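You operate a simulated robot arm through the tools that you are given. There is no shell and no other tool. Be economical: measure what you need, move in short steps, check, and stop when the job is done.

Carry out the task below with a simulated two-armed robot. There is one attempt and no reset: what you move stays moved.

JOB
Stack the carton that says "rings" from the top of the long bench on top of the carton labelled "spare".

Only the result counts: the job must be done as asked and must still hold three seconds after the hand-in. Knocking over, shifting, dropping, spilling or breaking anything else fails it.

ROBOT AND FRAMES
Two 7-joint arms with two-finger parallel grippers on one trunk, on a base that drives. Base frame: it is fixed to the floor where the robot stands at the start and does not move with it; the origin is under the middle of the robot, x ahead of it, y to its left, z up. Readings come in mm, degrees, newtons and seconds.
The left shoulder is at the start at [70, 163, 1345], the right one opposite. With the tool pointing down near the work surface each hand reaches from about 340 to 860 mm from the robot's upright axis, wherever it stands, measured 20 degrees to its own side. Payload 3.43 kg a hand.
Tool frame (each hand has its own): the origin (TCP) lies between the finger pads and is the grasp point; the fingertips stand 34 mm ahead of it; z points along the fingers, y is the line along which they close. Largest opening 128 mm; finger width 24, thickness 12; the body of the gripper, 48 by 130 mm, starts 96 mm behind the TCP.
Orientation is told as [roll, pitch, yaw] about the base's x, y, z axes, in that order, counted from this pose: with the fingers straight down and closing along the base's y, the tool's x points along the base's -x, its y along +y and its z along -z.

CONTROLS
- The arms move only by the tool jog_arm. It takes "left_moves", "right_moves" or both (then of equal length, played together; a hand with none holds still); each is a list of rows, each a list of 7 numbers: the opening, from 0 (shut) to 1 (fully open), then the shift along the tool's x, y, z in units of 100 mm (1.0 is 100 mm), then the turn, a rotation vector about the tool's x, y, z in units of 120 degrees (1.0 is 120 degrees). In form: [[jaw, tx, ty, tz, ax, ay, az], ...]. A call has 1 to 8 rows; each row is the pose to reach, as a shift and turn from the pose commanded when the call began, along the tool's axes at that moment. A call with a number of a shift or a turn outside -1 to 1 is refused whole. A row lasts 0.2 s, in which the tool goes at most 50 mm and 8.6 degrees; a call with a longer step from one row to the next is refused whole, and so is a gripper value outside its range. Where a pose cannot be reached the arm comes as near as it can. A force on the tool above 40 N (or 10 N above the force at the start of the call, whichever is more), or a blocked arm, ends the call early, and 0.2 s more pass. Each finger travels about 153 mm/s and halts on what it meets, pressing with about 30 N; the grip force reading is that of the motor and also rises with nothing between the fingers. The clock runs only during rows and for 0.2 s after the last one: add rows that repeat a pose to give the fingers time. The reply holds the time, the measured pose of the TCP, the force on the tool along the base axes, the opening and the grip force, in the units named above and with some noise.
- Cameras (640 x 400 px; columns grow to the right, rows downward): "scene" is now at [128.9, 35.1, 1569.5]; the picture's right is [0.40, -0.92, 0.00], its down [-0.56, -0.24, -0.79] and it looks along [0.73, 0.32, -0.61] (base axes); focal length 262 px, centre (320, 200). "left" rides on the left gripper at [76, 11, -160] in its tool frame; the picture's right is [-0.15, 0.99, 0.00], its down [-0.88, -0.13, -0.46] and it looks along [-0.45, -0.07, 0.89] (tool axes); focal length 234 px, centre (320, 200). "right" rides on the right gripper at [76, -11, -160] in its tool frame; the picture's right is [0.15, 0.99, 0.00], its down [-0.88, 0.13, -0.46] and it looks along [-0.45, 0.07, 0.89] (tool axes); focal length 234 px, centre (320, 200). There is no depth. A picture from a camera that has moved, and an enlarged one, comes with that camera's place and axes in the base frame and with its lens.
- snapshot(camera): a new picture of that camera. The clock stands still meanwhile.
- raise_lower(by): slides the trunk up (or, below 0, down) by that many mm; the arms and the scene camera ride with it, the base frame stays. It gives what a move gives, with no picture.
- roll_base(legs): drives the robot by 1 to 6 legs, each [ahead, left, turn to the left] in mm, mm and degrees, along the robot's own axes; the way and the turn of a leg run together, so that a leg with both is an arc; at most 1500 mm and 180 degrees a leg. The arms and the cameras ride along, it lands a little off, and it stops where it bumps. It gives what a move gives.
- aim_head(pan, tilt): turns the head with the scene camera to pan (to the left, within 86 degrees either way) and tilt (down, from -29 to 69), counted from straight ahead of the robot. It gives what a move gives.
- zoom(camera, box): a new picture of the part [left, top, right, bottom] of that camera's present view, enlarged. The clock stands still meanwhile.
- close_job(): hands the job in; it is judged then, once.

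Work in short steps. Places have to be worked out from the pictures, the camera data and where the tool is seen: move nearer, look again, correct. Check each grasp and each placing, and mend what went wrong. You have 120 turns and 92 pictures in all, those below and enlarged ones among them. Open the grippers and draw the arms clear of the work before you hand the job in, unless the task says otherwise; then end with one line.

The tools are called after "Call:" as name(argument=value, ...) on one line, values as JSON. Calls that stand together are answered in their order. jog_arm: Moves the arms, as the interface text tells. Its arguments: {"type":"object","properties":{"left_moves":{"type":"array","items":{"type":"array","items":{"type":"number"}}},"right_moves":{"type":"array","items":{"type":"array","items":{"type":"number"}}}},"required":[]} The other tools are called the same way: raise_lower (by) slides the trunk up or down; roll_base (legs) drives the base; aim_head (pan, tilt) turns the head that bears the scene camera; snapshot (camera) takes a picture; zoom (camera, box) takes an enlarged picture of a part of a camera's view; close_job () hands the job in.

At the start:

```text
time_s: 0.0
left_ee_pos: [536.6, 513.3, 1252.2]
left_tcp_rot: [0.1, 0.1, 0.1]
left_contact_force: [-0.3, 0.0, 0.6]
left_width: 127.8
left_grasp_force: 0.0
right_ee_pos: [511.6, -94.4, 1276.3]
right_tcp_rot: [0.0, 0.0, 0.0]
right_contact_force: [-0.2, -0.4, -0.1]
right_width: 128.2
right_grasp_force: 0.1
trunk travel left (down, up): [-825.0, 115.0]
robot x, y, heading: [-4.3, 5.6, -0.2]
head pan, tilt: [23.6, 37.4]
```

scene: 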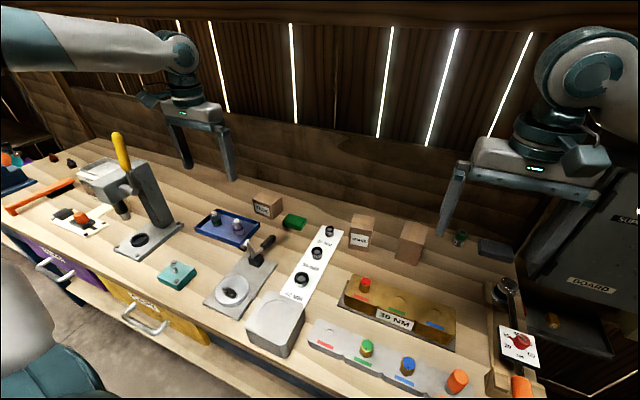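
right: 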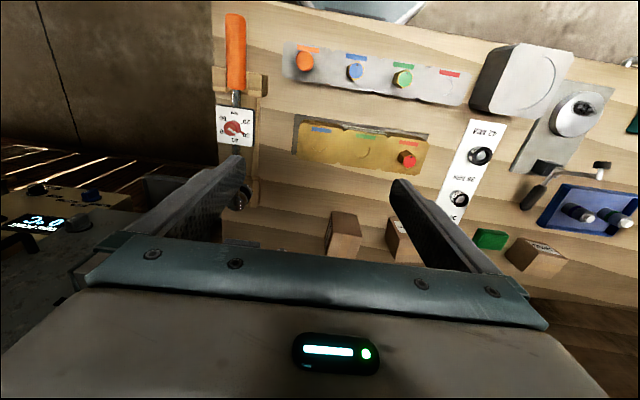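
left: 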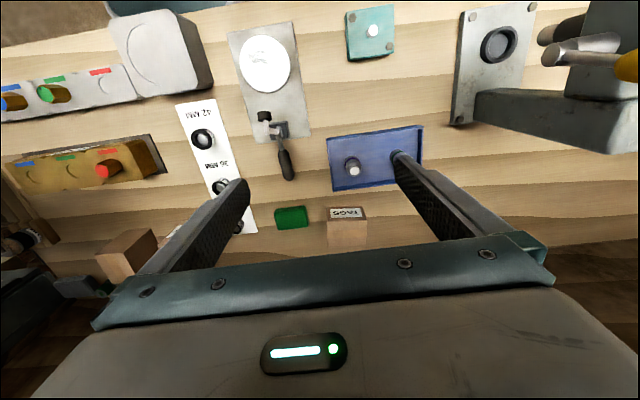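

There are three cartons near the back of the bench; I zoom in to read their labels.

Call:
zoom(camera="scene", box=[230, 170, 450, 308])

Call:
zoom(camera="scene", box=[480, 180, 640, 400])

Call:
zoom(camera="scene", box=[0, 130, 120, 250])

```text
2.90 times, centred on (340, 239) of scene
camera zoom: at [128.9, 35.1, 1569.5], right [0.4, -0.92, 0.0], down [-0.56, -0.24, -0.79], along [0.73, 0.32, -0.61], focal length 759 px, centre (262, 87)
```

zoom: 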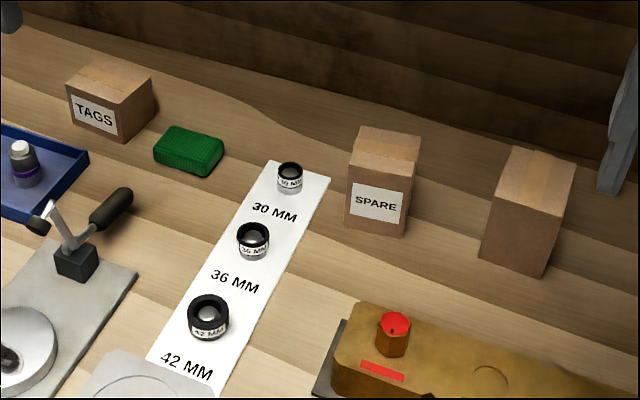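

```text
1.82 times, centred on (560, 290) of scene
camera zoom: at [128.9, 35.1, 1569.5], right [0.4, -0.92, 0.0], down [-0.56, -0.24, -0.79], along [0.73, 0.32, -0.61], focal length 476 px, centre (-116, 36)
```

zoom: 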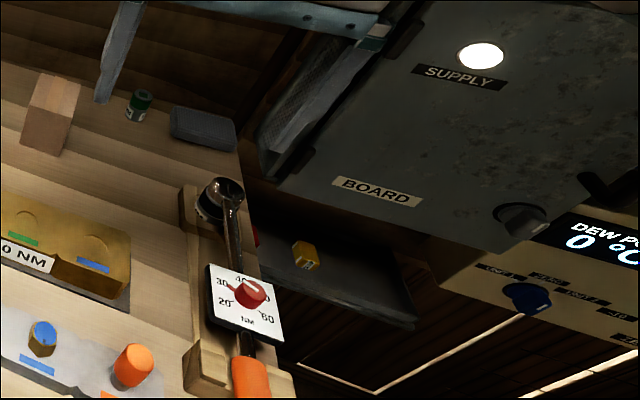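

```text
3.33 times, centred on (60, 190) of scene
camera zoom: at [128.9, 35.1, 1569.5], right [0.4, -0.92, 0.0], down [-0.56, -0.24, -0.79], along [0.73, 0.32, -0.61], focal length 872 px, centre (1187, 233)
```

zoom: 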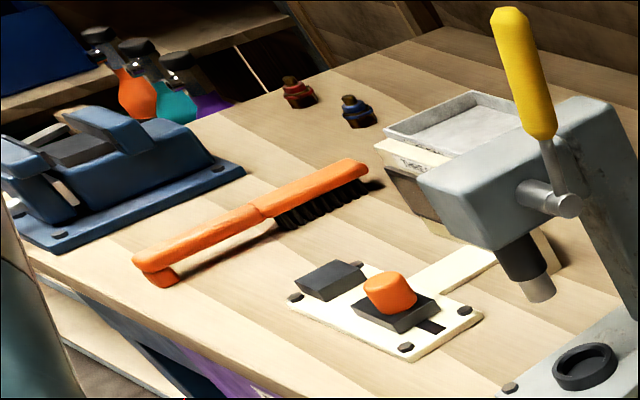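

The third carton's label isn't visible from here. I zoom in with the hand cameras to look at its other faces.

Call:
zoom(camera="right", box=[300, 190, 460, 290])

Call:
zoom(camera="left", box=[60, 200, 220, 300])

```text
4.00 times, centred on (380, 240) of right
camera zoom: at [438.8, -106.0, 1436.3], right [-0.15, 0.99, 0.0], down [0.88, 0.13, 0.46], along [0.45, 0.07, -0.89], focal length 937 px, centre (80, 40)
```

zoom: 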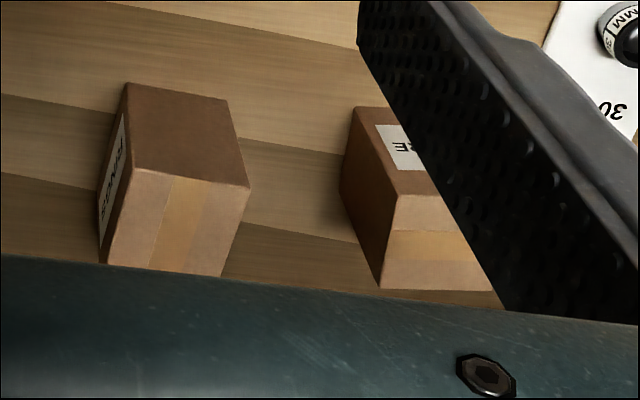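

```text
4.00 times, centred on (140, 250) of left
camera zoom: at [459.7, 523.3, 1412.1], right [0.15, 0.99, 0.0], down [0.88, -0.13, 0.46], along [0.45, -0.07, -0.89], focal length 937 px, centre (1040, 0)
```

zoom: 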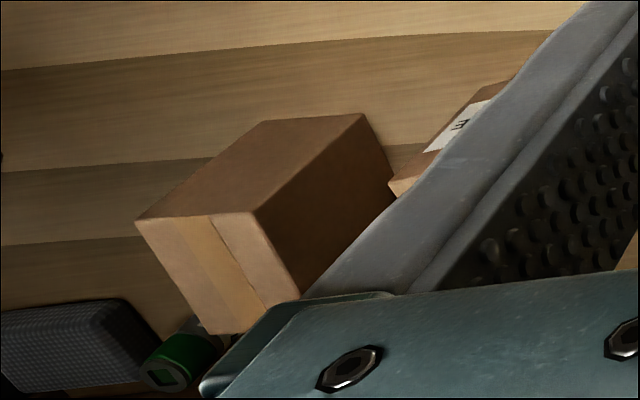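

The third carton carries "RINGS" on its right face, roughly centred at (771, 3), about 68x68x100. SPARE is near (766, 158). The left arm has the better reach to both, so I draw the right hand up and back, and bring the left hand over.

Call:
jog_arm(left_moves=[[1, -0.2, -0.35, 0, 0, 0, 0], [1, -0.4, -0.7, 0, 0, 0, 0], [1, -0.5, -1, 0, 0, 0, 0]], right_moves=[[1, 0.3, 0, -0.3, 0, 0, 0], [1, 0.6, 0, -0.6, 0, 0, 0], [1, 0.8, -0.2, -0.8, 0, 0, 0]])

Call:
jog_arm(left_moves=[[1, -0.2, -0.35, 0, 0, 0, 0], [1, -0.4, -0.7, 0, 0, 0, 0], [1, -0.5, -1, 0, 0, 0, 0]])

Call:
jog_arm(left_moves=[[1, 0, -0.35, 0, 0, 0, 0], [1, 0, -0.7, 0, 0, 0, 0], [1, 0, -1, 0, 0, 0, 0]])

Call:
snapshot(camera="left")

Call:
snapshot(camera="scene")

```text
time_s: 0.8
left_ee_pos: [584.6, 412.0, 1253.7]
left_tcp_rot: [0.2, -0.1, 0.1]
left_contact_force: [-0.5, -0.5, 0.9]
left_width: 128.3
left_grasp_force: 0.1
right_ee_pos: [432.7, -116.4, 1356.2]
right_tcp_rot: [0.1, -0.1, 0.0]
right_contact_force: [0.7, -1.3, -0.5]
right_width: 128.1
right_grasp_force: 0.1
trunk travel left (down, up): [-825.0, 115.0]
robot x, y, heading: [1.2, -5.5, 0.1]
head pan, tilt: [23.6, 37.4]
```

```text
time_s: 1.6
left_ee_pos: [636.1, 315.3, 1250.9]
left_tcp_rot: [0.0, 0.0, 0.0]
left_contact_force: [-0.6, -0.4, 0.1]
left_width: 128.1
left_grasp_force: 0.1
right_ee_pos: [434.3, -115.0, 1355.2]
right_tcp_rot: [0.0, 0.0, 0.1]
right_contact_force: [-1.0, -0.9, 0.5]
right_width: 128.0
right_grasp_force: 0.2
trunk travel left (down, up): [-825.0, 115.0]
robot x, y, heading: [1.6, 1.5, -0.2]
head pan, tilt: [23.6, 37.4]
```

```text
time_s: 2.4
left_ee_pos: [636.3, 213.8, 1252.0]
left_tcp_rot: [0.0, 0.0, 0.2]
left_contact_force: [-0.4, -0.3, -0.3]
left_width: 127.8
left_grasp_force: 0.0
right_ee_pos: [434.8, -113.6, 1353.1]
right_tcp_rot: [0.0, 0.1, 0.0]
right_contact_force: [-0.2, -0.2, -0.1]
right_width: 127.8
right_grasp_force: 0.1
trunk travel left (down, up): [-825.0, 115.0]
robot x, y, heading: [0.0, 1.6, 0.3]
head pan, tilt: [23.6, 37.4]
```

```text
83 pictures are left
camera left: at [559.7, 223.8, 1411.3], right [0.14, 0.99, 0.0], down [0.88, -0.13, 0.46], along [0.45, -0.07, -0.89], focal length 234 px, centre (320, 200)
```

left: 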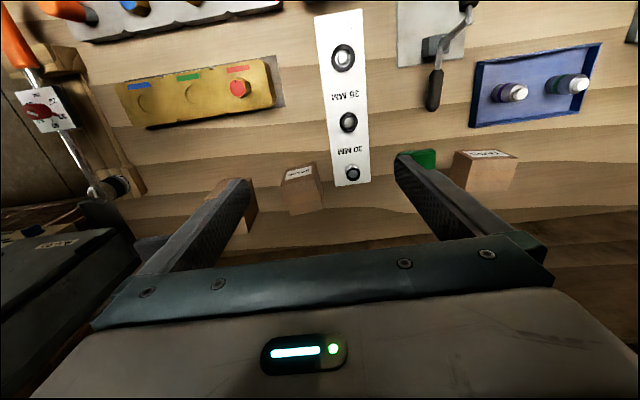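

```text
82 pictures are left
camera scene: at [129.9, 35.4, 1569.4], right [0.4, -0.92, 0.0], down [-0.56, -0.24, -0.79], along [0.73, 0.32, -0.61], focal length 262 px, centre (320, 200)
```

scene: 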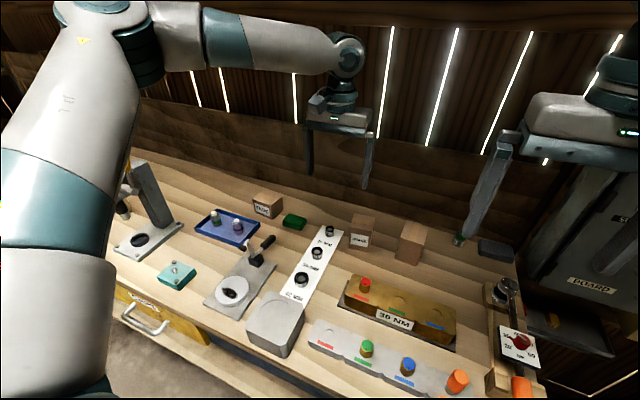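

The path is clear. I zoom on both cartons from here to refine their positions.

Call:
zoom(camera="left", box=[200, 150, 360, 250])

Call:
jog_arm(left_moves=[[1, 0, -0.35, 0, 0, 0, 0], [1, 0, -0.7, 0, 0, 0, 0], [1, 0, -1, 0, 0, 0, 0]])

Call:
jog_arm(left_moves=[[1, 0, -0.35, 0, 0, 0, 0], [1, 0, -0.7, 0, 0, 0, 0], [1, 0, -1, 0, 0, 0, 0]])

Call:
zoom(camera="left", box=[240, 150, 480, 300])

```text
4.00 times, centred on (280, 200) of left
camera zoom: at [559.7, 223.8, 1411.3], right [0.14, 0.99, 0.0], down [0.88, -0.13, 0.46], along [0.45, -0.07, -0.89], focal length 937 px, centre (480, 200)
```

zoom: 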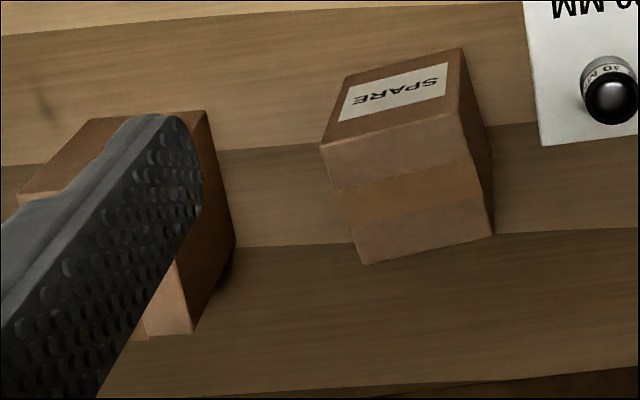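

```text
time_s: 3.2
left_ee_pos: [604.8, 166.0, 1253.5]
left_tcp_rot: [-0.1, 0.0, 0.0]
left_contact_force: [-0.3, 0.6, -0.3]
left_width: 128.0
left_grasp_force: 0.1
left hand out of reach, approached as far as the arm can: row 1, 2, 3
right_ee_pos: [433.6, -113.6, 1354.7]
right_tcp_rot: [-0.1, 0.0, 0.0]
right_contact_force: [0.3, -0.6, -0.1]
right_width: 127.9
right_grasp_force: 0.0
trunk travel left (down, up): [-825.0, 115.0]
robot x, y, heading: [-0.3, 1.9, -0.2]
head pan, tilt: [23.6, 37.4]
```

```text
time_s: 4.0
left_ee_pos: [569.3, 145.8, 1254.1]
left_tcp_rot: [-0.1, 0.0, 0.1]
left_contact_force: [0.2, 0.9, 0.4]
left_width: 128.1
left_grasp_force: 0.1
left hand out of reach, approached as far as the arm can: row 1, 2, 3
right_ee_pos: [434.1, -114.2, 1354.9]
right_tcp_rot: [-0.1, -0.1, 0.0]
right_contact_force: [0.5, -0.8, 0.3]
right_width: 127.9
right_grasp_force: 0.0
trunk travel left (down, up): [-825.0, 115.0]
robot x, y, heading: [0.7, -1.7, 0.1]
head pan, tilt: [23.6, 37.4]
```

```text
2.67 times, centred on (360, 225) of left
camera zoom: at [492.7, 156.1, 1413.7], right [0.15, 0.99, 0.0], down [0.88, -0.13, 0.46], along [0.45, -0.07, -0.89], focal length 624 px, centre (213, 133)
```

zoom: 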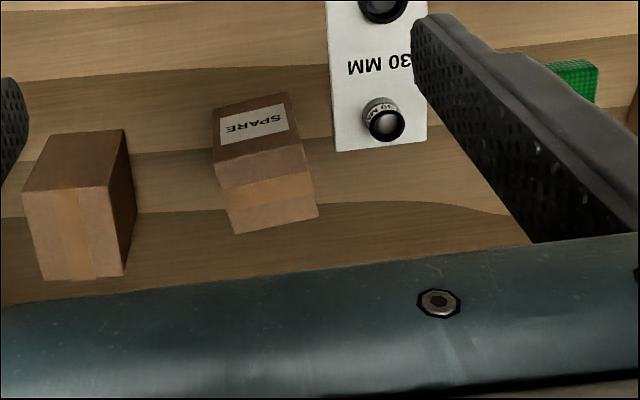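

The left arm can't cross far enough, so I will use the right hand and shift the base left. Current estimates: SPARE centre (757, 158) with yaw +6°, RINGS centre (778, 0) with yaw −3.5°, tops near z = 1000. First I move the left hand out of the way.

Call:
jog_arm(left_moves=[[1, 0.2, 0.4, 0, 0, 0, 0], [1, 0.4, 0.8, 0, 0, 0, 0], [1, 0.6, 1.0, 0, 0, 0, 0]])

Call:
roll_base(legs=[[0, 200, 0]])

Call:
snapshot(camera="scene")

```text
time_s: 4.8
left_ee_pos: [511.1, 249.2, 1252.7]
left_tcp_rot: [0.1, 0.0, 0.1]
left_contact_force: [-0.1, -0.6, 0.4]
left_width: 128.1
left_grasp_force: 0.0
right_ee_pos: [433.5, -114.5, 1355.3]
right_tcp_rot: [0.0, 0.1, 0.0]
right_contact_force: [-0.8, -0.7, 0.6]
right_width: 128.1
right_grasp_force: 0.1
trunk travel left (down, up): [-825.0, 115.0]
robot x, y, heading: [4.2, 0.9, 0.0]
head pan, tilt: [23.6, 37.4]
```

```text
time_s: 6.4
left_ee_pos: [512.4, 443.0, 1253.5]
left_tcp_rot: [0.3, 0.0, -0.2]
left_contact_force: [0.9, -0.5, -0.5]
left_width: 127.9
left_grasp_force: 0.1
right_ee_pos: [434.3, 80.0, 1354.0]
right_tcp_rot: [0.1, -0.1, -0.2]
right_contact_force: [0.0, -0.5, 0.4]
right_width: 128.1
right_grasp_force: 0.1
trunk travel left (down, up): [-825.0, 115.0]
robot x, y, heading: [0.3, 198.1, -0.3]
head pan, tilt: [23.6, 37.4]
```

```text
79 pictures are left
camera scene: at [129.3, 230.1, 1569.6], right [0.4, -0.92, 0.0], down [-0.56, -0.24, -0.79], along [0.73, 0.32, -0.61], focal length 262 px, centre (320, 200)
```

scene: 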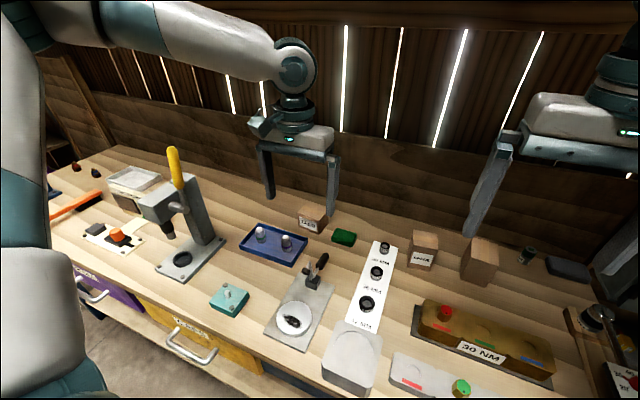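

The base is moved and nothing is touched. Now I bring the right hand towards a spot above and in front of RINGS.

Call:
jog_arm(right_moves=[[1, -0.3, -0.2, 0.3, 0, 0, 0], [1, -0.6, -0.4, 0.6, 0, 0, 0], [1, -0.85, -0.6, 0.85, 0, 0, 0], [1, -1, -0.8, 1, 0, 0, 0]])

Call:
jog_arm(right_moves=[[1, -0.35, 0, 0.2, 0, 0, 0], [1, -0.7, 0, 0.4, 0, 0, 0], [1, -1, 0, 0.5, 0, 0, 0]])

Call:
snapshot(camera="right")

```text
time_s: 7.4
left_ee_pos: [512.8, 445.8, 1252.7]
left_tcp_rot: [0.0, 0.0, -0.1]
left_contact_force: [0.4, -0.4, 0.5]
left_width: 128.0
left_grasp_force: 0.0
right_ee_pos: [533.7, 1.7, 1254.8]
right_tcp_rot: [0.2, 0.0, -0.2]
right_contact_force: [0.2, -0.3, -0.1]
right_width: 128.1
right_grasp_force: 0.0
trunk travel left (down, up): [-825.0, 115.0]
robot x, y, heading: [1.7, 197.9, -0.1]
head pan, tilt: [23.6, 37.4]
```

```text
time_s: 8.2
left_ee_pos: [512.8, 446.3, 1253.4]
left_tcp_rot: [0.0, -0.1, -0.1]
left_contact_force: [0.4, -0.1, -0.4]
left_width: 128.0
left_grasp_force: 0.0
right_ee_pos: [634.1, 4.2, 1206.7]
right_tcp_rot: [-0.1, 0.0, -0.2]
right_contact_force: [-1.1, -0.5, 0.6]
right_width: 127.8
right_grasp_force: 0.0
trunk travel left (down, up): [-825.0, 115.0]
robot x, y, heading: [-1.1, 200.4, -0.2]
head pan, tilt: [23.6, 37.4]
```

```text
78 pictures are left
camera right: at [560.4, -7.2, 1367.0], right [-0.14, 0.99, 0.0], down [0.88, 0.13, 0.46], along [0.45, 0.06, -0.89], focal length 234 px, centre (320, 200)
```

right: 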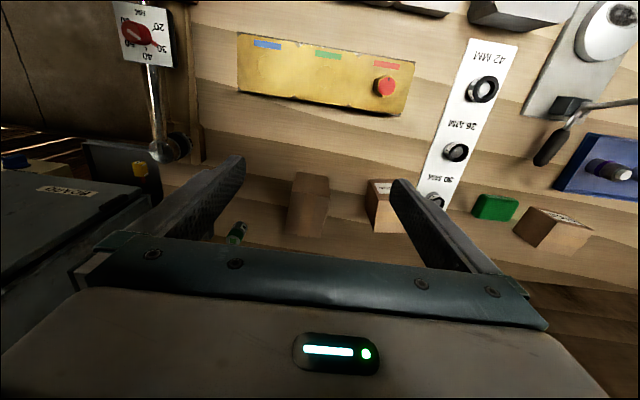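

Both cartons are visible between and beside the fingers. I zoom to refine RINGS.

Call:
zoom(camera="right", box=[240, 150, 400, 250])

```text
4.00 times, centred on (320, 200) of right
camera zoom: at [560.4, -7.2, 1367.0], right [-0.14, 0.99, 0.0], down [0.88, 0.13, 0.46], along [0.45, 0.06, -0.89], focal length 937 px, centre (320, 200)
```

zoom: 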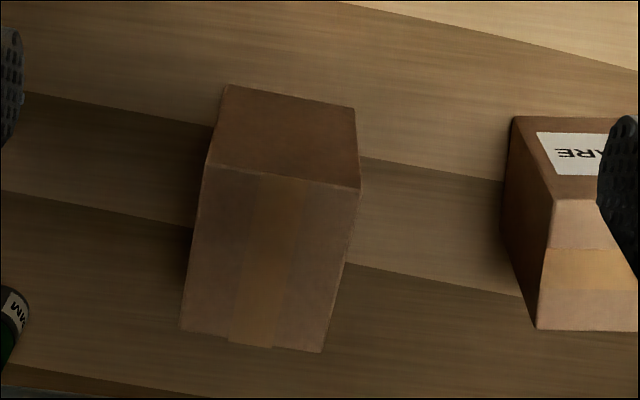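

RINGS is centred at about (781, −2), yaw −3°, 68 wide and 90 deep. I move above it with a matching yaw.

Call:
jog_arm(right_moves=[[1, -0.35, -0.02, 0.1, 0, 0, 0.01], [1, -0.7, -0.04, 0.2, 0, 0, 0.025], [1, -1, -0.06, 0.3, 0, 0, 0.025]])

Call:
jog_arm(right_moves=[[1, -0.25, 0, 0.35, 0, 0, 0], [1, -0.47, 0, 0.7, 0, 0, 0], [1, -0.47, 0, 0.9, 0, 0, 0]])

Call:
snapshot(camera="right")

Call:
zoom(camera="scene", box=[380, 140, 620, 290])

```text
time_s: 9.0
left_ee_pos: [514.0, 446.0, 1252.4]
left_tcp_rot: [-0.1, -0.1, -0.1]
left_contact_force: [1.0, -0.4, -0.6]
left_width: 128.0
left_grasp_force: 0.1
right_ee_pos: [733.9, -4.1, 1177.2]
right_tcp_rot: [0.0, 0.0, -3.2]
right_contact_force: [0.3, 0.5, -0.3]
right_width: 127.9
right_grasp_force: 0.0
trunk travel left (down, up): [-825.0, 115.0]
robot x, y, heading: [2.4, 194.0, -0.1]
head pan, tilt: [23.6, 37.4]
```

```text
time_s: 9.8
left_ee_pos: [511.0, 445.3, 1253.3]
left_tcp_rot: [0.1, -0.1, -0.2]
left_contact_force: [-0.4, -0.3, 0.1]
left_width: 128.2
left_grasp_force: 0.0
right_ee_pos: [781.4, -9.0, 1084.7]
right_tcp_rot: [0.0, 0.0, -3.1]
right_contact_force: [0.3, -0.3, -0.1]
right_width: 127.9
right_grasp_force: 0.1
trunk travel left (down, up): [-825.0, 115.0]
robot x, y, heading: [4.5, 203.0, -0.1]
head pan, tilt: [23.6, 37.4]
```

```text
76 pictures are left
camera right: at [707.1, -15.4, 1244.9], right [-0.09, 1.0, 0.0], down [0.89, 0.08, 0.46], along [0.45, 0.04, -0.89], focal length 234 px, centre (320, 200)
```

right: 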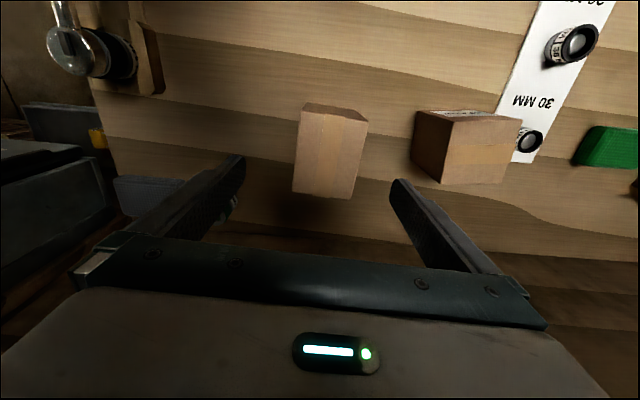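

```text
2.67 times, centred on (500, 215) of scene
camera zoom: at [128.5, 233.0, 1569.6], right [0.4, -0.92, 0.0], down [-0.56, -0.24, -0.79], along [0.73, 0.32, -0.61], focal length 698 px, centre (-160, 160)
```

zoom: 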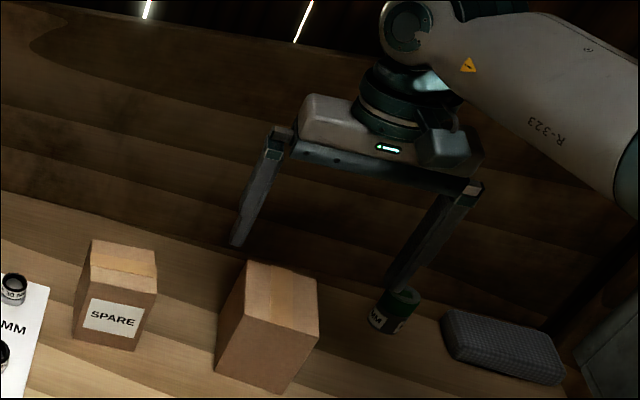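

Re-measured: centre (780, 0), so the hand is about 8 mm too far right. The jar is well clear (around y = −150). I correct and descend.

Call:
jog_arm(right_moves=[[1, 0, 0.08, 0, 0, 0, 0], [1, 0, 0.08, 0.3, 0, 0, 0], [1, 0, 0.08, 0.6, 0, 0, 0], [1, 0, 0.08, 0.85, 0, 0, 0], [1, 0, 0.08, 1.0, 0, 0, 0]])

Call:
snapshot(camera="right")

Call:
zoom(camera="scene", box=[380, 140, 620, 290])

```text
time_s: 11.0
left_ee_pos: [512.1, 444.5, 1252.8]
left_tcp_rot: [0.0, 0.1, -0.1]
left_contact_force: [-0.3, -0.3, -0.1]
left_width: 128.0
left_grasp_force: 0.2
right_ee_pos: [782.0, 1.2, 985.1]
right_tcp_rot: [0.0, 0.1, -3.3]
right_contact_force: [-0.7, -0.9, -0.2]
right_width: 127.9
right_grasp_force: 0.1
trunk travel left (down, up): [-825.0, 115.0]
robot x, y, heading: [4.3, 197.7, -0.1]
head pan, tilt: [23.6, 37.4]
```

```text
74 pictures are left
camera right: at [707.7, -5.6, 1145.6], right [-0.09, 1.0, 0.0], down [0.89, 0.08, 0.45], along [0.45, 0.04, -0.89], focal length 234 px, centre (320, 200)
```

right: 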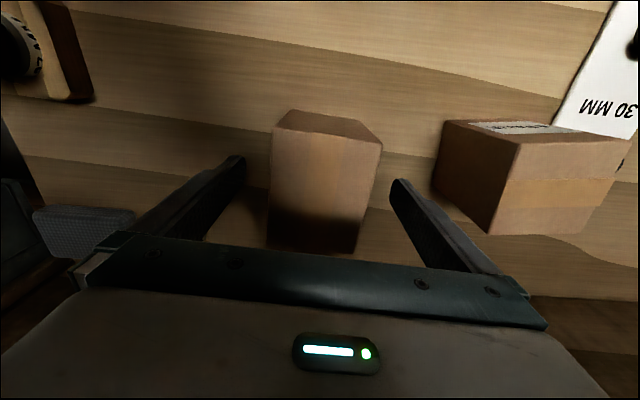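

```text
2.67 times, centred on (500, 215) of scene
camera zoom: at [129.5, 233.6, 1569.5], right [0.4, -0.92, 0.0], down [-0.56, -0.24, -0.79], along [0.73, 0.32, -0.61], focal length 698 px, centre (-160, 160)
```

zoom: 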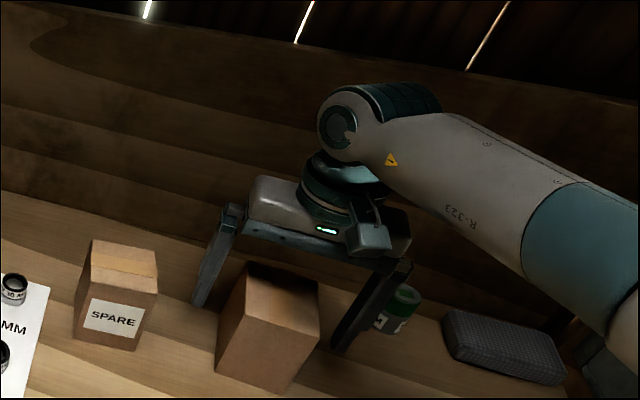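

The fingers straddle the carton evenly. I lower 20 mm more and close.

Call:
jog_arm(right_moves=[[1, 0, 0, 0.22, 0, 0, 0], [0.7, 0, 0, 0.22, 0, 0, 0], [0.4, 0, 0, 0.22, 0, 0, 0], [0.3, 0, 0, 0.22, 0, 0, 0], [0.3, 0, 0, 0.22, 0, 0, 0]])

```text
time_s: 12.2
left_ee_pos: [513.0, 445.0, 1252.2]
left_tcp_rot: [0.0, 0.0, -0.3]
left_contact_force: [0.2, -0.3, -0.1]
left_width: 128.1
left_grasp_force: 0.2
right_ee_pos: [781.1, 2.1, 963.9]
right_tcp_rot: [0.0, 0.0, -3.3]
right_contact_force: [0.0, -0.4, -0.3]
right_width: 69.6
right_grasp_force: 30.3
trunk travel left (down, up): [-825.0, 115.0]
robot x, y, heading: [2.9, 204.2, -0.2]
head pan, tilt: [23.6, 37.4]
```

Gripped at 69.6 mm with 30 N. I lift gently and check.

Call:
jog_arm(right_moves=[[0.3, 0, 0, -0.1, 0, 0, 0], [0.3, 0, 0, -0.3, 0, 0, 0], [0.3, 0, 0, -0.55, 0, 0, 0], [0.3, 0, 0, -0.8, 0, 0, 0], [0.3, 0, 0, -1.0, 0, 0, 0]])

Call:
jog_arm(right_moves=[[0.3, 0, 0, -0.2, 0, 0, 0], [0.3, 0, 0, -0.4, 0, 0, 0], [0.3, 0, 0, -0.5, 0, 0, 0]])

Call:
snapshot(camera="scene")

```text
time_s: 13.4
left_ee_pos: [511.3, 445.4, 1253.7]
left_tcp_rot: [0.0, 0.1, -0.2]
left_contact_force: [-0.1, -0.5, 0.4]
left_width: 128.0
left_grasp_force: 0.0
right_ee_pos: [779.7, 1.1, 1063.8]
right_tcp_rot: [0.0, 0.0, -3.2]
right_contact_force: [0.2, 0.3, -1.1]
right_width: 69.2
right_grasp_force: 30.2
trunk travel left (down, up): [-825.0, 115.0]
robot x, y, heading: [-0.8, 199.4, -0.1]
head pan, tilt: [23.6, 37.4]
```

```text
time_s: 14.2
left_ee_pos: [513.3, 445.2, 1252.1]
left_tcp_rot: [-0.1, 0.0, -0.3]
left_contact_force: [-0.2, -0.9, -0.1]
left_width: 128.2
left_grasp_force: 0.0
right_ee_pos: [782.3, 1.8, 1114.1]
right_tcp_rot: [0.1, 0.1, -3.2]
right_contact_force: [0.0, 0.3, -1.5]
right_width: 69.4
right_grasp_force: 30.2
trunk travel left (down, up): [-825.0, 115.0]
robot x, y, heading: [-3.5, 199.5, -0.3]
head pan, tilt: [23.6, 37.4]
```

```text
72 pictures are left
camera scene: at [129.7, 233.6, 1569.4], right [0.4, -0.92, 0.0], down [-0.56, -0.24, -0.79], along [0.73, 0.32, -0.61], focal length 262 px, centre (320, 200)
```

scene: 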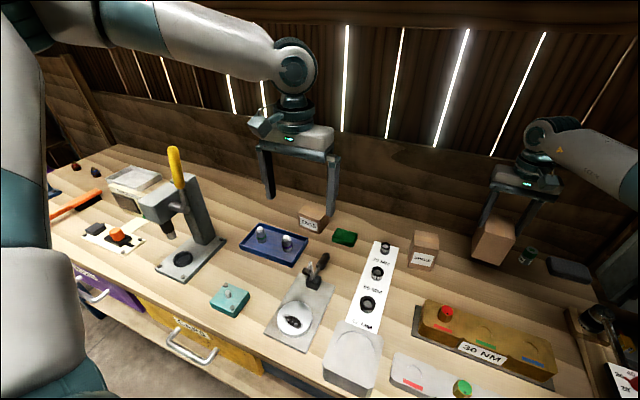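

RINGS is securely held, with its bottom around z = 1050. I carry it over SPARE at (758, 158), turning to match its yaw of about +6°.

Call:
jog_arm(right_moves=[[0.3, 0.04, 0.2, 0, 0, 0, 0], [0.3, 0.08, 0.4, 0, 0, 0, 0], [0.3, 0.12, 0.6, 0, 0, 0, 0], [0.3, 0.16, 0.77, 0, 0, 0, 0]])

Call:
jog_arm(right_moves=[[0.3, 0.04, 0.2, 0, 0, 0, -0.02], [0.3, 0.08, 0.4, 0, 0, 0, -0.04], [0.3, 0.12, 0.6, 0, 0, 0, -0.06], [0.3, 0.165, 0.77, 0, 0, 0, -0.08], [0.3, 0.165, 0.77, 0, 0, 0, -0.08]])

Call:
zoom(camera="scene", box=[340, 160, 500, 280])

Call:
snapshot(camera="right")

Call:
snapshot(camera="left")

```text
time_s: 15.2
left_ee_pos: [512.2, 446.3, 1251.6]
left_tcp_rot: [0.1, 0.0, -0.2]
left_contact_force: [-0.1, 0.5, -0.1]
left_width: 127.9
left_grasp_force: 0.1
right_ee_pos: [769.0, 79.5, 1113.4]
right_tcp_rot: [0.0, 0.1, -3.1]
right_contact_force: [0.0, -0.2, -1.5]
right_width: 69.3
right_grasp_force: 30.5
trunk travel left (down, up): [-825.0, 115.0]
robot x, y, heading: [0.0, 197.6, -0.4]
head pan, tilt: [23.6, 37.4]
```

```text
time_s: 16.4
left_ee_pos: [512.3, 445.5, 1253.9]
left_tcp_rot: [0.0, 0.1, -0.2]
left_contact_force: [0.1, 0.4, 0.2]
left_width: 128.2
left_grasp_force: 0.0
right_ee_pos: [757.2, 157.7, 1113.7]
right_tcp_rot: [0.0, 0.0, 6.4]
right_contact_force: [0.1, -0.2, -1.9]
right_width: 69.5
right_grasp_force: 30.3
trunk travel left (down, up): [-825.0, 115.0]
robot x, y, heading: [0.8, 203.0, -0.1]
head pan, tilt: [23.6, 37.4]
```

```text
3.33 times, centred on (420, 220) of scene
camera zoom: at [129.7, 233.6, 1569.4], right [0.4, -0.92, 0.0], down [-0.56, -0.24, -0.79], along [0.73, 0.32, -0.61], focal length 872 px, centre (-13, 133)
```

zoom: 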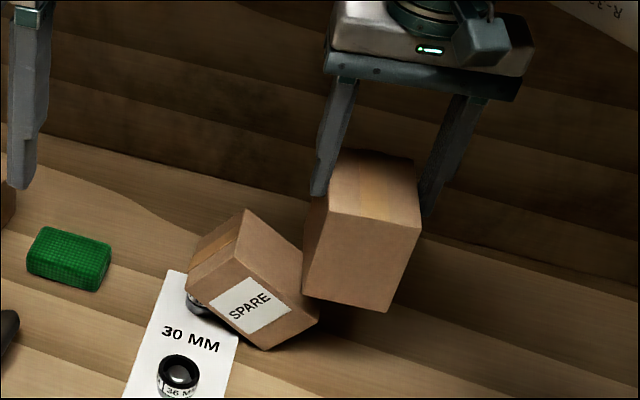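

```text
70 pictures are left
camera right: at [684.4, 138.2, 1274.2], right [-0.26, 0.97, 0.0], down [0.86, 0.23, 0.46], along [0.44, 0.12, -0.89], focal length 234 px, centre (320, 200)
```

right: 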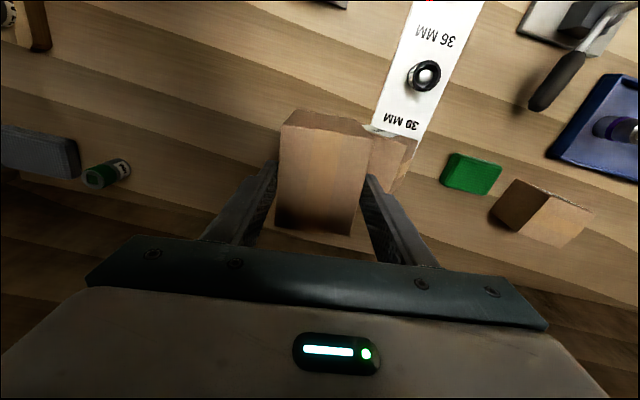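

```text
69 pictures are left
camera left: at [435.9, 455.9, 1412.9], right [0.15, 0.99, 0.0], down [0.88, -0.13, 0.46], along [0.45, -0.07, -0.89], focal length 234 px, centre (320, 200)
```

left: 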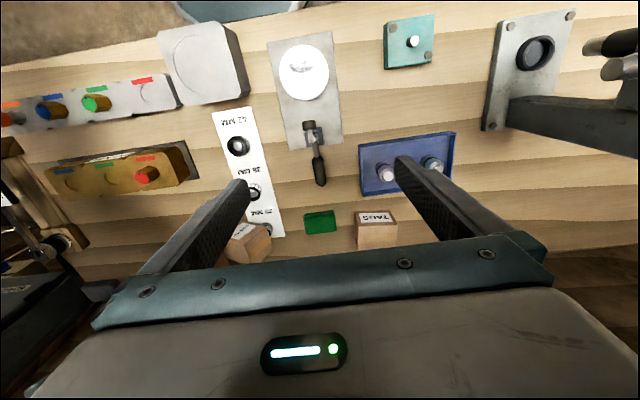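

SPARE looks tilted, so something touched it. Before moving anything I look closer.

Call:
zoom(camera="left", box=[200, 170, 320, 270])

Call:
zoom(camera="right", box=[260, 80, 440, 240])

Call:
zoom(camera="scene", box=[375, 195, 455, 255])

```text
4.00 times, centred on (260, 220) of left
camera zoom: at [435.9, 455.9, 1412.9], right [0.15, 0.99, 0.0], down [0.88, -0.13, 0.46], along [0.45, -0.07, -0.89], focal length 937 px, centre (560, 120)
```

zoom: 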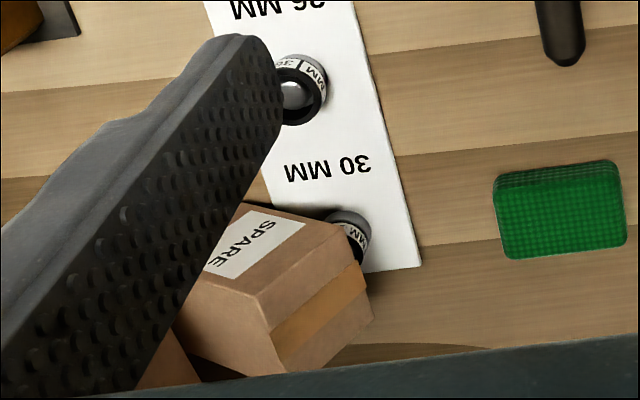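

```text
2.50 times, centred on (350, 160) of right
camera zoom: at [684.4, 138.2, 1274.2], right [-0.26, 0.97, 0.0], down [0.86, 0.23, 0.46], along [0.44, 0.12, -0.89], focal length 585 px, centre (245, 300)
```

zoom: 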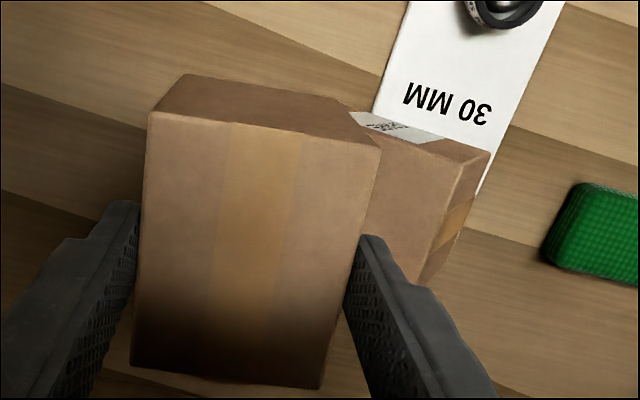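

```text
6.67 times, centred on (415, 225) of scene
camera zoom: at [129.7, 233.6, 1569.4], right [0.4, -0.92, 0.0], down [-0.56, -0.24, -0.79], along [0.73, 0.32, -0.61], focal length 1745 px, centre (-313, 33)
```

zoom: 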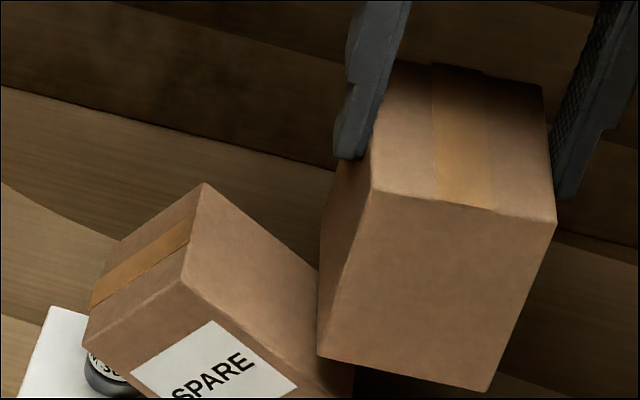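

RINGS hangs lower in the grip than planned (its top is about z = 1098, bottom about 998), so it pushed SPARE over to the left against the 30 mm bushing. I back off slowly to the right so SPARE can settle back if it will.

Call:
jog_arm(right_moves=[[0.3, 0, -0.05, 0, 0, 0, 0], [0.3, 0, -0.1, 0, 0, 0, 0], [0.3, 0, -0.15, 0, 0, 0, 0], [0.3, 0, -0.2, 0, 0, 0, 0], [0.3, 0, -0.25, 0, 0, 0, 0], [0.3, 0, -0.3, 0, 0, 0, 0]])

Call:
zoom(camera="scene", box=[340, 160, 500, 280])

```text
time_s: 17.8
left_ee_pos: [511.4, 445.9, 1253.1]
left_tcp_rot: [0.1, 0.0, -0.1]
left_contact_force: [-0.2, 1.1, -0.2]
left_width: 128.1
left_grasp_force: 0.1
right_ee_pos: [759.5, 127.0, 1113.8]
right_tcp_rot: [-0.1, 0.0, 6.3]
right_contact_force: [0.3, -0.3, -1.5]
right_width: 69.6
right_grasp_force: 29.9
trunk travel left (down, up): [-825.0, 115.0]
robot x, y, heading: [2.7, 200.9, -0.1]
head pan, tilt: [23.6, 37.4]
```

```text
3.33 times, centred on (420, 220) of scene
camera zoom: at [129.6, 233.6, 1569.4], right [0.4, -0.92, 0.0], down [-0.56, -0.24, -0.79], along [0.73, 0.32, -0.61], focal length 872 px, centre (-13, 133)
```

zoom: 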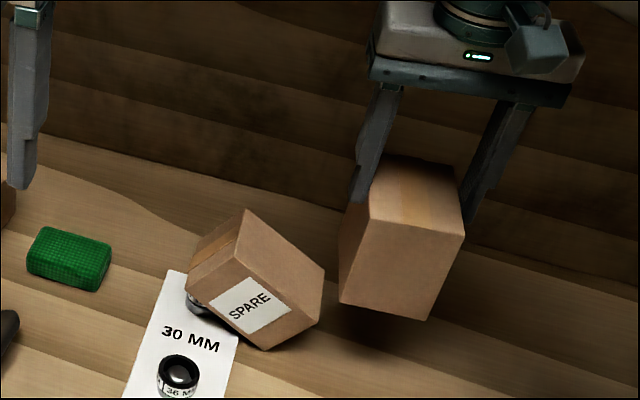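

SPARE rests tilted against the bushing and stays put. RINGS evidently slipped about 40–50 mm during the lift, so I put it back on its original spot and will regrip it lower.

Call:
jog_arm(right_moves=[[0.3, -0.01, -0.2, 0, 0, 0, 0.02], [0.3, -0.02, -0.4, 0, 0, 0, 0.04], [0.3, -0.03, -0.6, 0, 0, 0, 0.06], [0.3, -0.05, -0.8, 0, 0, 0, 0.078], [0.3, -0.06, -1.0, 0, 0, 0, 0.078]])

Call:
zoom(camera="scene", box=[380, 140, 620, 290])

```text
time_s: 19.0
left_ee_pos: [512.8, 444.9, 1253.3]
left_tcp_rot: [0.2, -0.1, -0.2]
left_contact_force: [-0.4, -1.6, 0.6]
left_width: 128.1
left_grasp_force: 0.2
right_ee_pos: [778.1, 26.1, 1113.6]
right_tcp_rot: [0.0, 0.0, -3.0]
right_contact_force: [-0.1, 1.2, -1.6]
right_width: 69.4
right_grasp_force: 29.4
trunk travel left (down, up): [-825.0, 115.0]
robot x, y, heading: [3.2, 198.4, -0.3]
head pan, tilt: [23.6, 37.4]
```

```text
2.67 times, centred on (500, 215) of scene
camera zoom: at [129.5, 232.6, 1569.5], right [0.4, -0.92, 0.0], down [-0.56, -0.24, -0.79], along [0.73, 0.32, -0.61], focal length 698 px, centre (-160, 160)
```

zoom: 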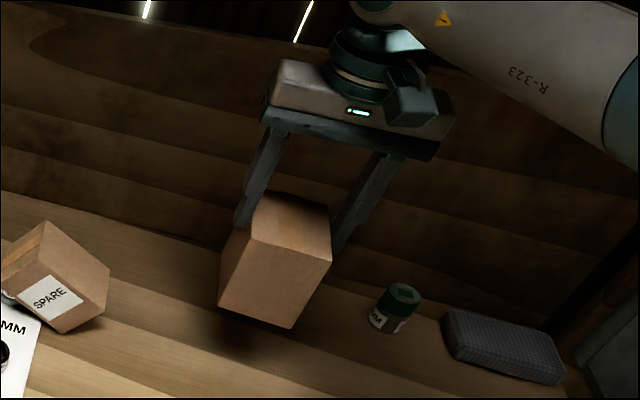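

RINGS is near its original place. I move the remaining 25 mm and lower it.

Call:
jog_arm(right_moves=[[0.3, 0, -0.12, 0.1, 0, 0, 0], [0.3, 0, -0.25, 0.25, 0, 0, 0], [0.3, 0, -0.25, 0.4, 0, 0, 0], [0.3, 0, -0.25, 0.55, 0, 0, 0], [0.3, 0, -0.25, 0.65, 0, 0, 0], [0.3, 0, -0.25, 0.75, 0, 0, 0], [0.3, 0, -0.25, 0.8, 0, 0, 0]])

Call:
zoom(camera="scene", box=[420, 180, 580, 280])

Call:
snapshot(camera="right")

```text
time_s: 20.6
left_ee_pos: [513.1, 444.1, 1252.1]
left_tcp_rot: [0.0, 0.0, -0.2]
left_contact_force: [0.3, -0.2, -0.7]
left_width: 127.8
left_grasp_force: 0.1
right_ee_pos: [777.1, 2.8, 1033.7]
right_tcp_rot: [0.0, 0.1, -3.0]
right_contact_force: [-1.0, 0.4, -2.4]
right_width: 69.5
right_grasp_force: 29.5
trunk travel left (down, up): [-825.0, 115.0]
robot x, y, heading: [1.0, 199.6, -0.1]
head pan, tilt: [23.6, 37.4]
```

```text
4.00 times, centred on (500, 230) of scene
camera zoom: at [129.7, 233.9, 1569.4], right [0.4, -0.92, 0.0], down [-0.56, -0.24, -0.79], along [0.73, 0.32, -0.61], focal length 1047 px, centre (-400, 80)
```

zoom: 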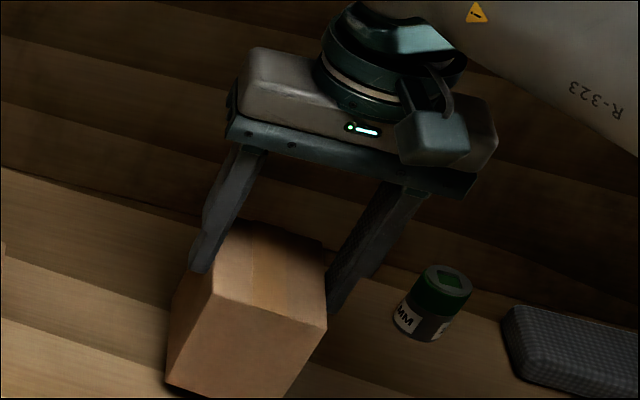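

```text
62 pictures are left
camera right: at [703.7, -4.2, 1193.8], right [-0.09, 1.0, 0.0], down [0.89, 0.08, 0.46], along [0.45, 0.04, -0.89], focal length 234 px, centre (320, 200)
```

right: 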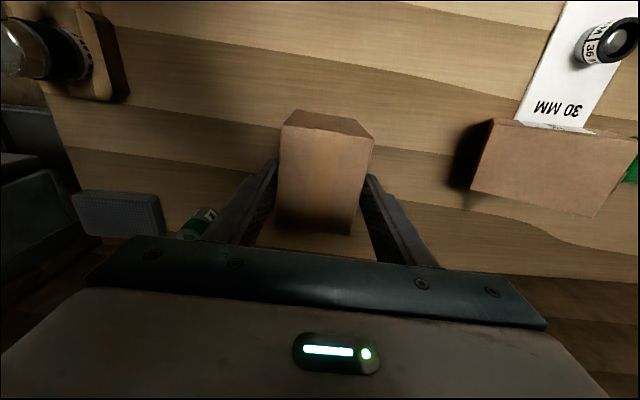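

Still a little above the bench. I continue down in small steps until contact.

Call:
jog_arm(right_moves=[[0.3, 0, 0, 0.04, 0, 0, 0], [0.3, 0, 0, 0.08, 0, 0, 0], [0.3, 0, 0, 0.12, 0, 0, 0], [0.3, 0, 0, 0.16, 0, 0, 0], [0.3, 0, 0, 0.2, 0, 0, 0], [0.3, 0, 0, 0.24, 0, 0, 0], [0.3, 0, 0, 0.28, 0, 0, 0]])

```text
time_s: 22.2
left_ee_pos: [509.5, 445.7, 1253.4]
left_tcp_rot: [0.0, -0.2, -0.2]
left_contact_force: [-0.7, 0.3, 0.1]
left_width: 128.1
left_grasp_force: 0.1
right_ee_pos: [776.2, 4.1, 1011.7]
right_tcp_rot: [0.1, -0.6, -3.1]
right_contact_force: [6.6, -2.0, 30.9]
right_width: 70.2
right_grasp_force: 29.7
trunk travel left (down, up): [-825.0, 115.0]
robot x, y, heading: [-0.7, 198.8, -0.2]
head pan, tilt: [23.6, 37.4]
```

Contact with the bench (31 N). I ease up a touch, then open the jaw and look.

Call:
jog_arm(right_moves=[[0.3, 0, 0, -0.05, 0, 0, 0], [0.5, 0, 0, -0.05, 0, 0, 0], [0.65, 0, 0, -0.05, 0, 0, 0], [0.8, 0, 0, -0.05, 0, 0, 0], [1, 0, 0, -0.05, 0, 0, 0], [1, 0, 0, -0.05, 0, 0, 0]])

Call:
zoom(camera="scene", box=[380, 180, 580, 305])

Call:
zoom(camera="right", box=[220, 80, 460, 260])

```text
time_s: 23.6
left_ee_pos: [513.0, 445.9, 1252.9]
left_tcp_rot: [0.0, 0.0, -0.2]
left_contact_force: [-0.9, 0.3, 0.5]
left_width: 127.8
left_grasp_force: 0.0
right_ee_pos: [776.2, 4.6, 1011.3]
right_tcp_rot: [0.0, 0.0, -3.1]
right_contact_force: [0.0, -0.2, 0.7]
right_width: 127.9
right_grasp_force: 0.0
trunk travel left (down, up): [-825.0, 115.0]
robot x, y, heading: [1.1, 197.3, -0.1]
head pan, tilt: [23.6, 37.4]
```

```text
3.20 times, centred on (480, 242) of scene
camera zoom: at [129.5, 233.8, 1569.4], right [0.4, -0.92, 0.0], down [-0.56, -0.24, -0.79], along [0.73, 0.32, -0.61], focal length 837 px, centre (-192, 64)
```

zoom: 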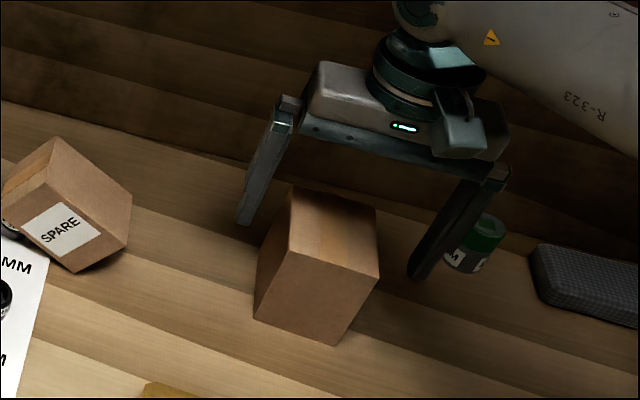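

```text
2.22 times, centred on (340, 170) of right
camera zoom: at [702.3, -3.9, 1171.3], right [-0.09, 1.0, 0.0], down [0.89, 0.08, 0.46], along [0.45, 0.04, -0.89], focal length 520 px, centre (276, 267)
```

zoom: 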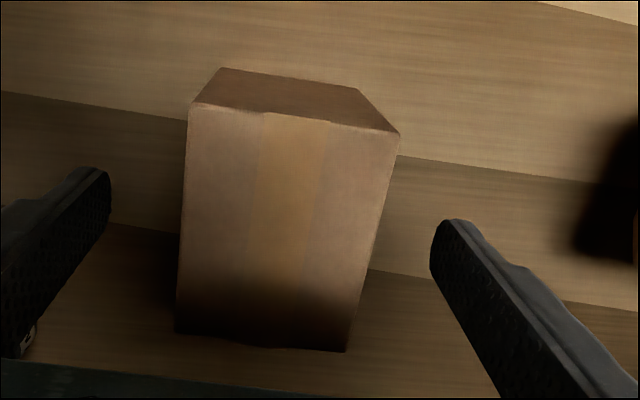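

RINGS stands upright again at its spot and the jaw is clear. SPARE leans about 56° to the left on the bushing and needs to be stood up again. I raise the right hand and look down on SPARE.

Call:
jog_arm(right_moves=[[1, 0, 0, -0.25, 0, 0, 0], [1, 0, 0, -0.5, 0, 0, 0], [1, 0, 0, -0.75, 0, 0, 0], [1, 0, 0, -1, 0, 0, 0]])

Call:
jog_arm(right_moves=[[1, 0.3, 0.3, -0.25, 0, 0, 0], [1, 0.6, 0.6, -0.5, 0, 0, 0], [1, 0.8, 0.8, -0.6, 0, 0, 0], [1, 0.9, 1, -0.7, 0, 0, 0]])

Call:
snapshot(camera="right")

```text
time_s: 24.6
left_ee_pos: [512.5, 446.3, 1253.4]
left_tcp_rot: [0.0, -0.1, -0.2]
left_contact_force: [0.2, -0.1, 0.7]
left_width: 127.7
left_grasp_force: 0.1
right_ee_pos: [776.0, 2.4, 1109.7]
right_tcp_rot: [-0.1, 0.0, -3.0]
right_contact_force: [0.1, -0.1, 0.0]
right_width: 127.8
right_grasp_force: 0.0
trunk travel left (down, up): [-825.0, 115.0]
robot x, y, heading: [2.1, 197.4, -0.4]
head pan, tilt: [23.6, 37.4]
```

```text
time_s: 25.6
left_ee_pos: [513.3, 446.9, 1252.9]
left_tcp_rot: [-0.1, 0.0, -0.2]
left_contact_force: [-0.3, -0.2, 0.4]
left_width: 127.9
left_grasp_force: 0.0
right_ee_pos: [691.8, 107.7, 1180.4]
right_tcp_rot: [0.1, 0.1, -3.0]
right_contact_force: [-0.3, -0.2, 0.0]
right_width: 127.7
right_grasp_force: 0.1
trunk travel left (down, up): [-825.0, 115.0]
robot x, y, heading: [1.1, 200.4, -0.2]
head pan, tilt: [23.6, 37.4]
```

```text
59 pictures are left
camera right: at [618.4, 100.7, 1340.2], right [-0.09, 1.0, 0.0], down [0.89, 0.08, 0.46], along [0.45, 0.04, -0.89], focal length 234 px, centre (320, 200)
```

right: 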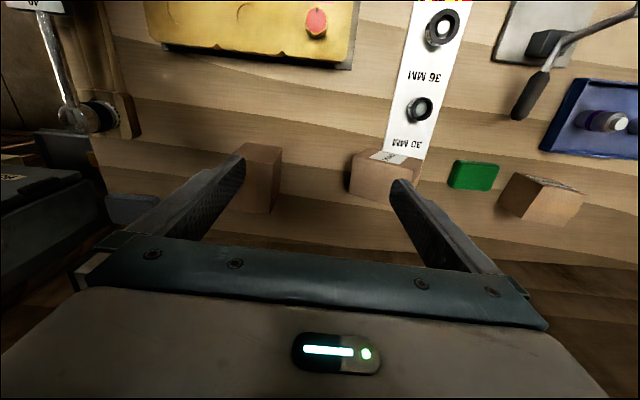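

SPARE is partly hidden behind a finger. I shift another 100 mm left for a clear look.

Call:
jog_arm(right_moves=[[1, 0, 0.35, 0, 0, 0, 0], [1, 0, 0.7, 0, 0, 0, 0], [1, 0, 1, 0, 0, 0, 0]])

Call:
zoom(camera="right", box=[200, 100, 440, 250])

```text
time_s: 26.4
left_ee_pos: [513.0, 446.6, 1252.3]
left_tcp_rot: [0.0, 0.0, -0.2]
left_contact_force: [-0.9, 0.1, 0.6]
left_width: 128.0
left_grasp_force: 0.1
right_ee_pos: [698.2, 209.2, 1180.9]
right_tcp_rot: [-0.1, 0.1, -3.0]
right_contact_force: [0.1, 0.0, 0.0]
right_width: 127.7
right_grasp_force: 0.1
trunk travel left (down, up): [-825.0, 115.0]
robot x, y, heading: [2.9, 200.9, -0.3]
head pan, tilt: [23.6, 37.4]
```

```text
2.67 times, centred on (320, 175) of right
camera zoom: at [623.3, 202.0, 1341.1], right [-0.09, 1.0, 0.0], down [0.89, 0.08, 0.46], along [0.45, 0.04, -0.89], focal length 624 px, centre (320, 267)
```

zoom: 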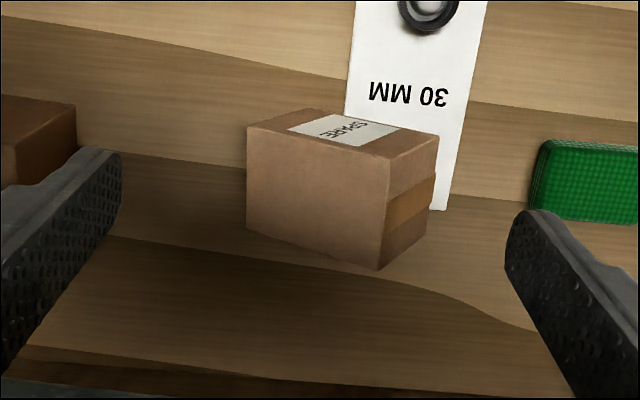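

SPARE's centre is now at about (757, 228, 954), tilted 56° left, yaw about +2°. I will grip it by its front and back faces (hand yaw about −88°), lift, and rotate it upright. First I turn the right hand up high.

Call:
jog_arm(right_moves=[[1, 0, 0, 0, 0, 0, 0.065], [1, 0, 0, 0, 0, 0, 0.13], [1, 0, 0, 0, 0, 0, 0.195], [1, 0, 0, 0, 0, 0, 0.26], [1, 0, 0, 0, 0, 0, 0.325], [1, 0, 0, 0, 0, 0, 0.39], [1, 0, 0, 0, 0, 0, 0.455], [1, 0, 0, 0, 0, 0, 0.52]])

```text
time_s: 28.2
left_ee_pos: [512.7, 445.5, 1251.5]
left_tcp_rot: [0.0, 0.0, -0.1]
left_contact_force: [0.1, 0.4, 0.3]
left_width: 127.8
left_grasp_force: 0.1
right_ee_pos: [697.2, 207.0, 1179.0]
right_tcp_rot: [-0.1, 0.0, -65.4]
right_contact_force: [0.4, -0.4, -0.4]
right_width: 127.9
right_grasp_force: 0.2
trunk travel left (down, up): [-825.0, 115.0]
robot x, y, heading: [0.1, 197.5, -0.4]
head pan, tilt: [23.6, 37.4]
```

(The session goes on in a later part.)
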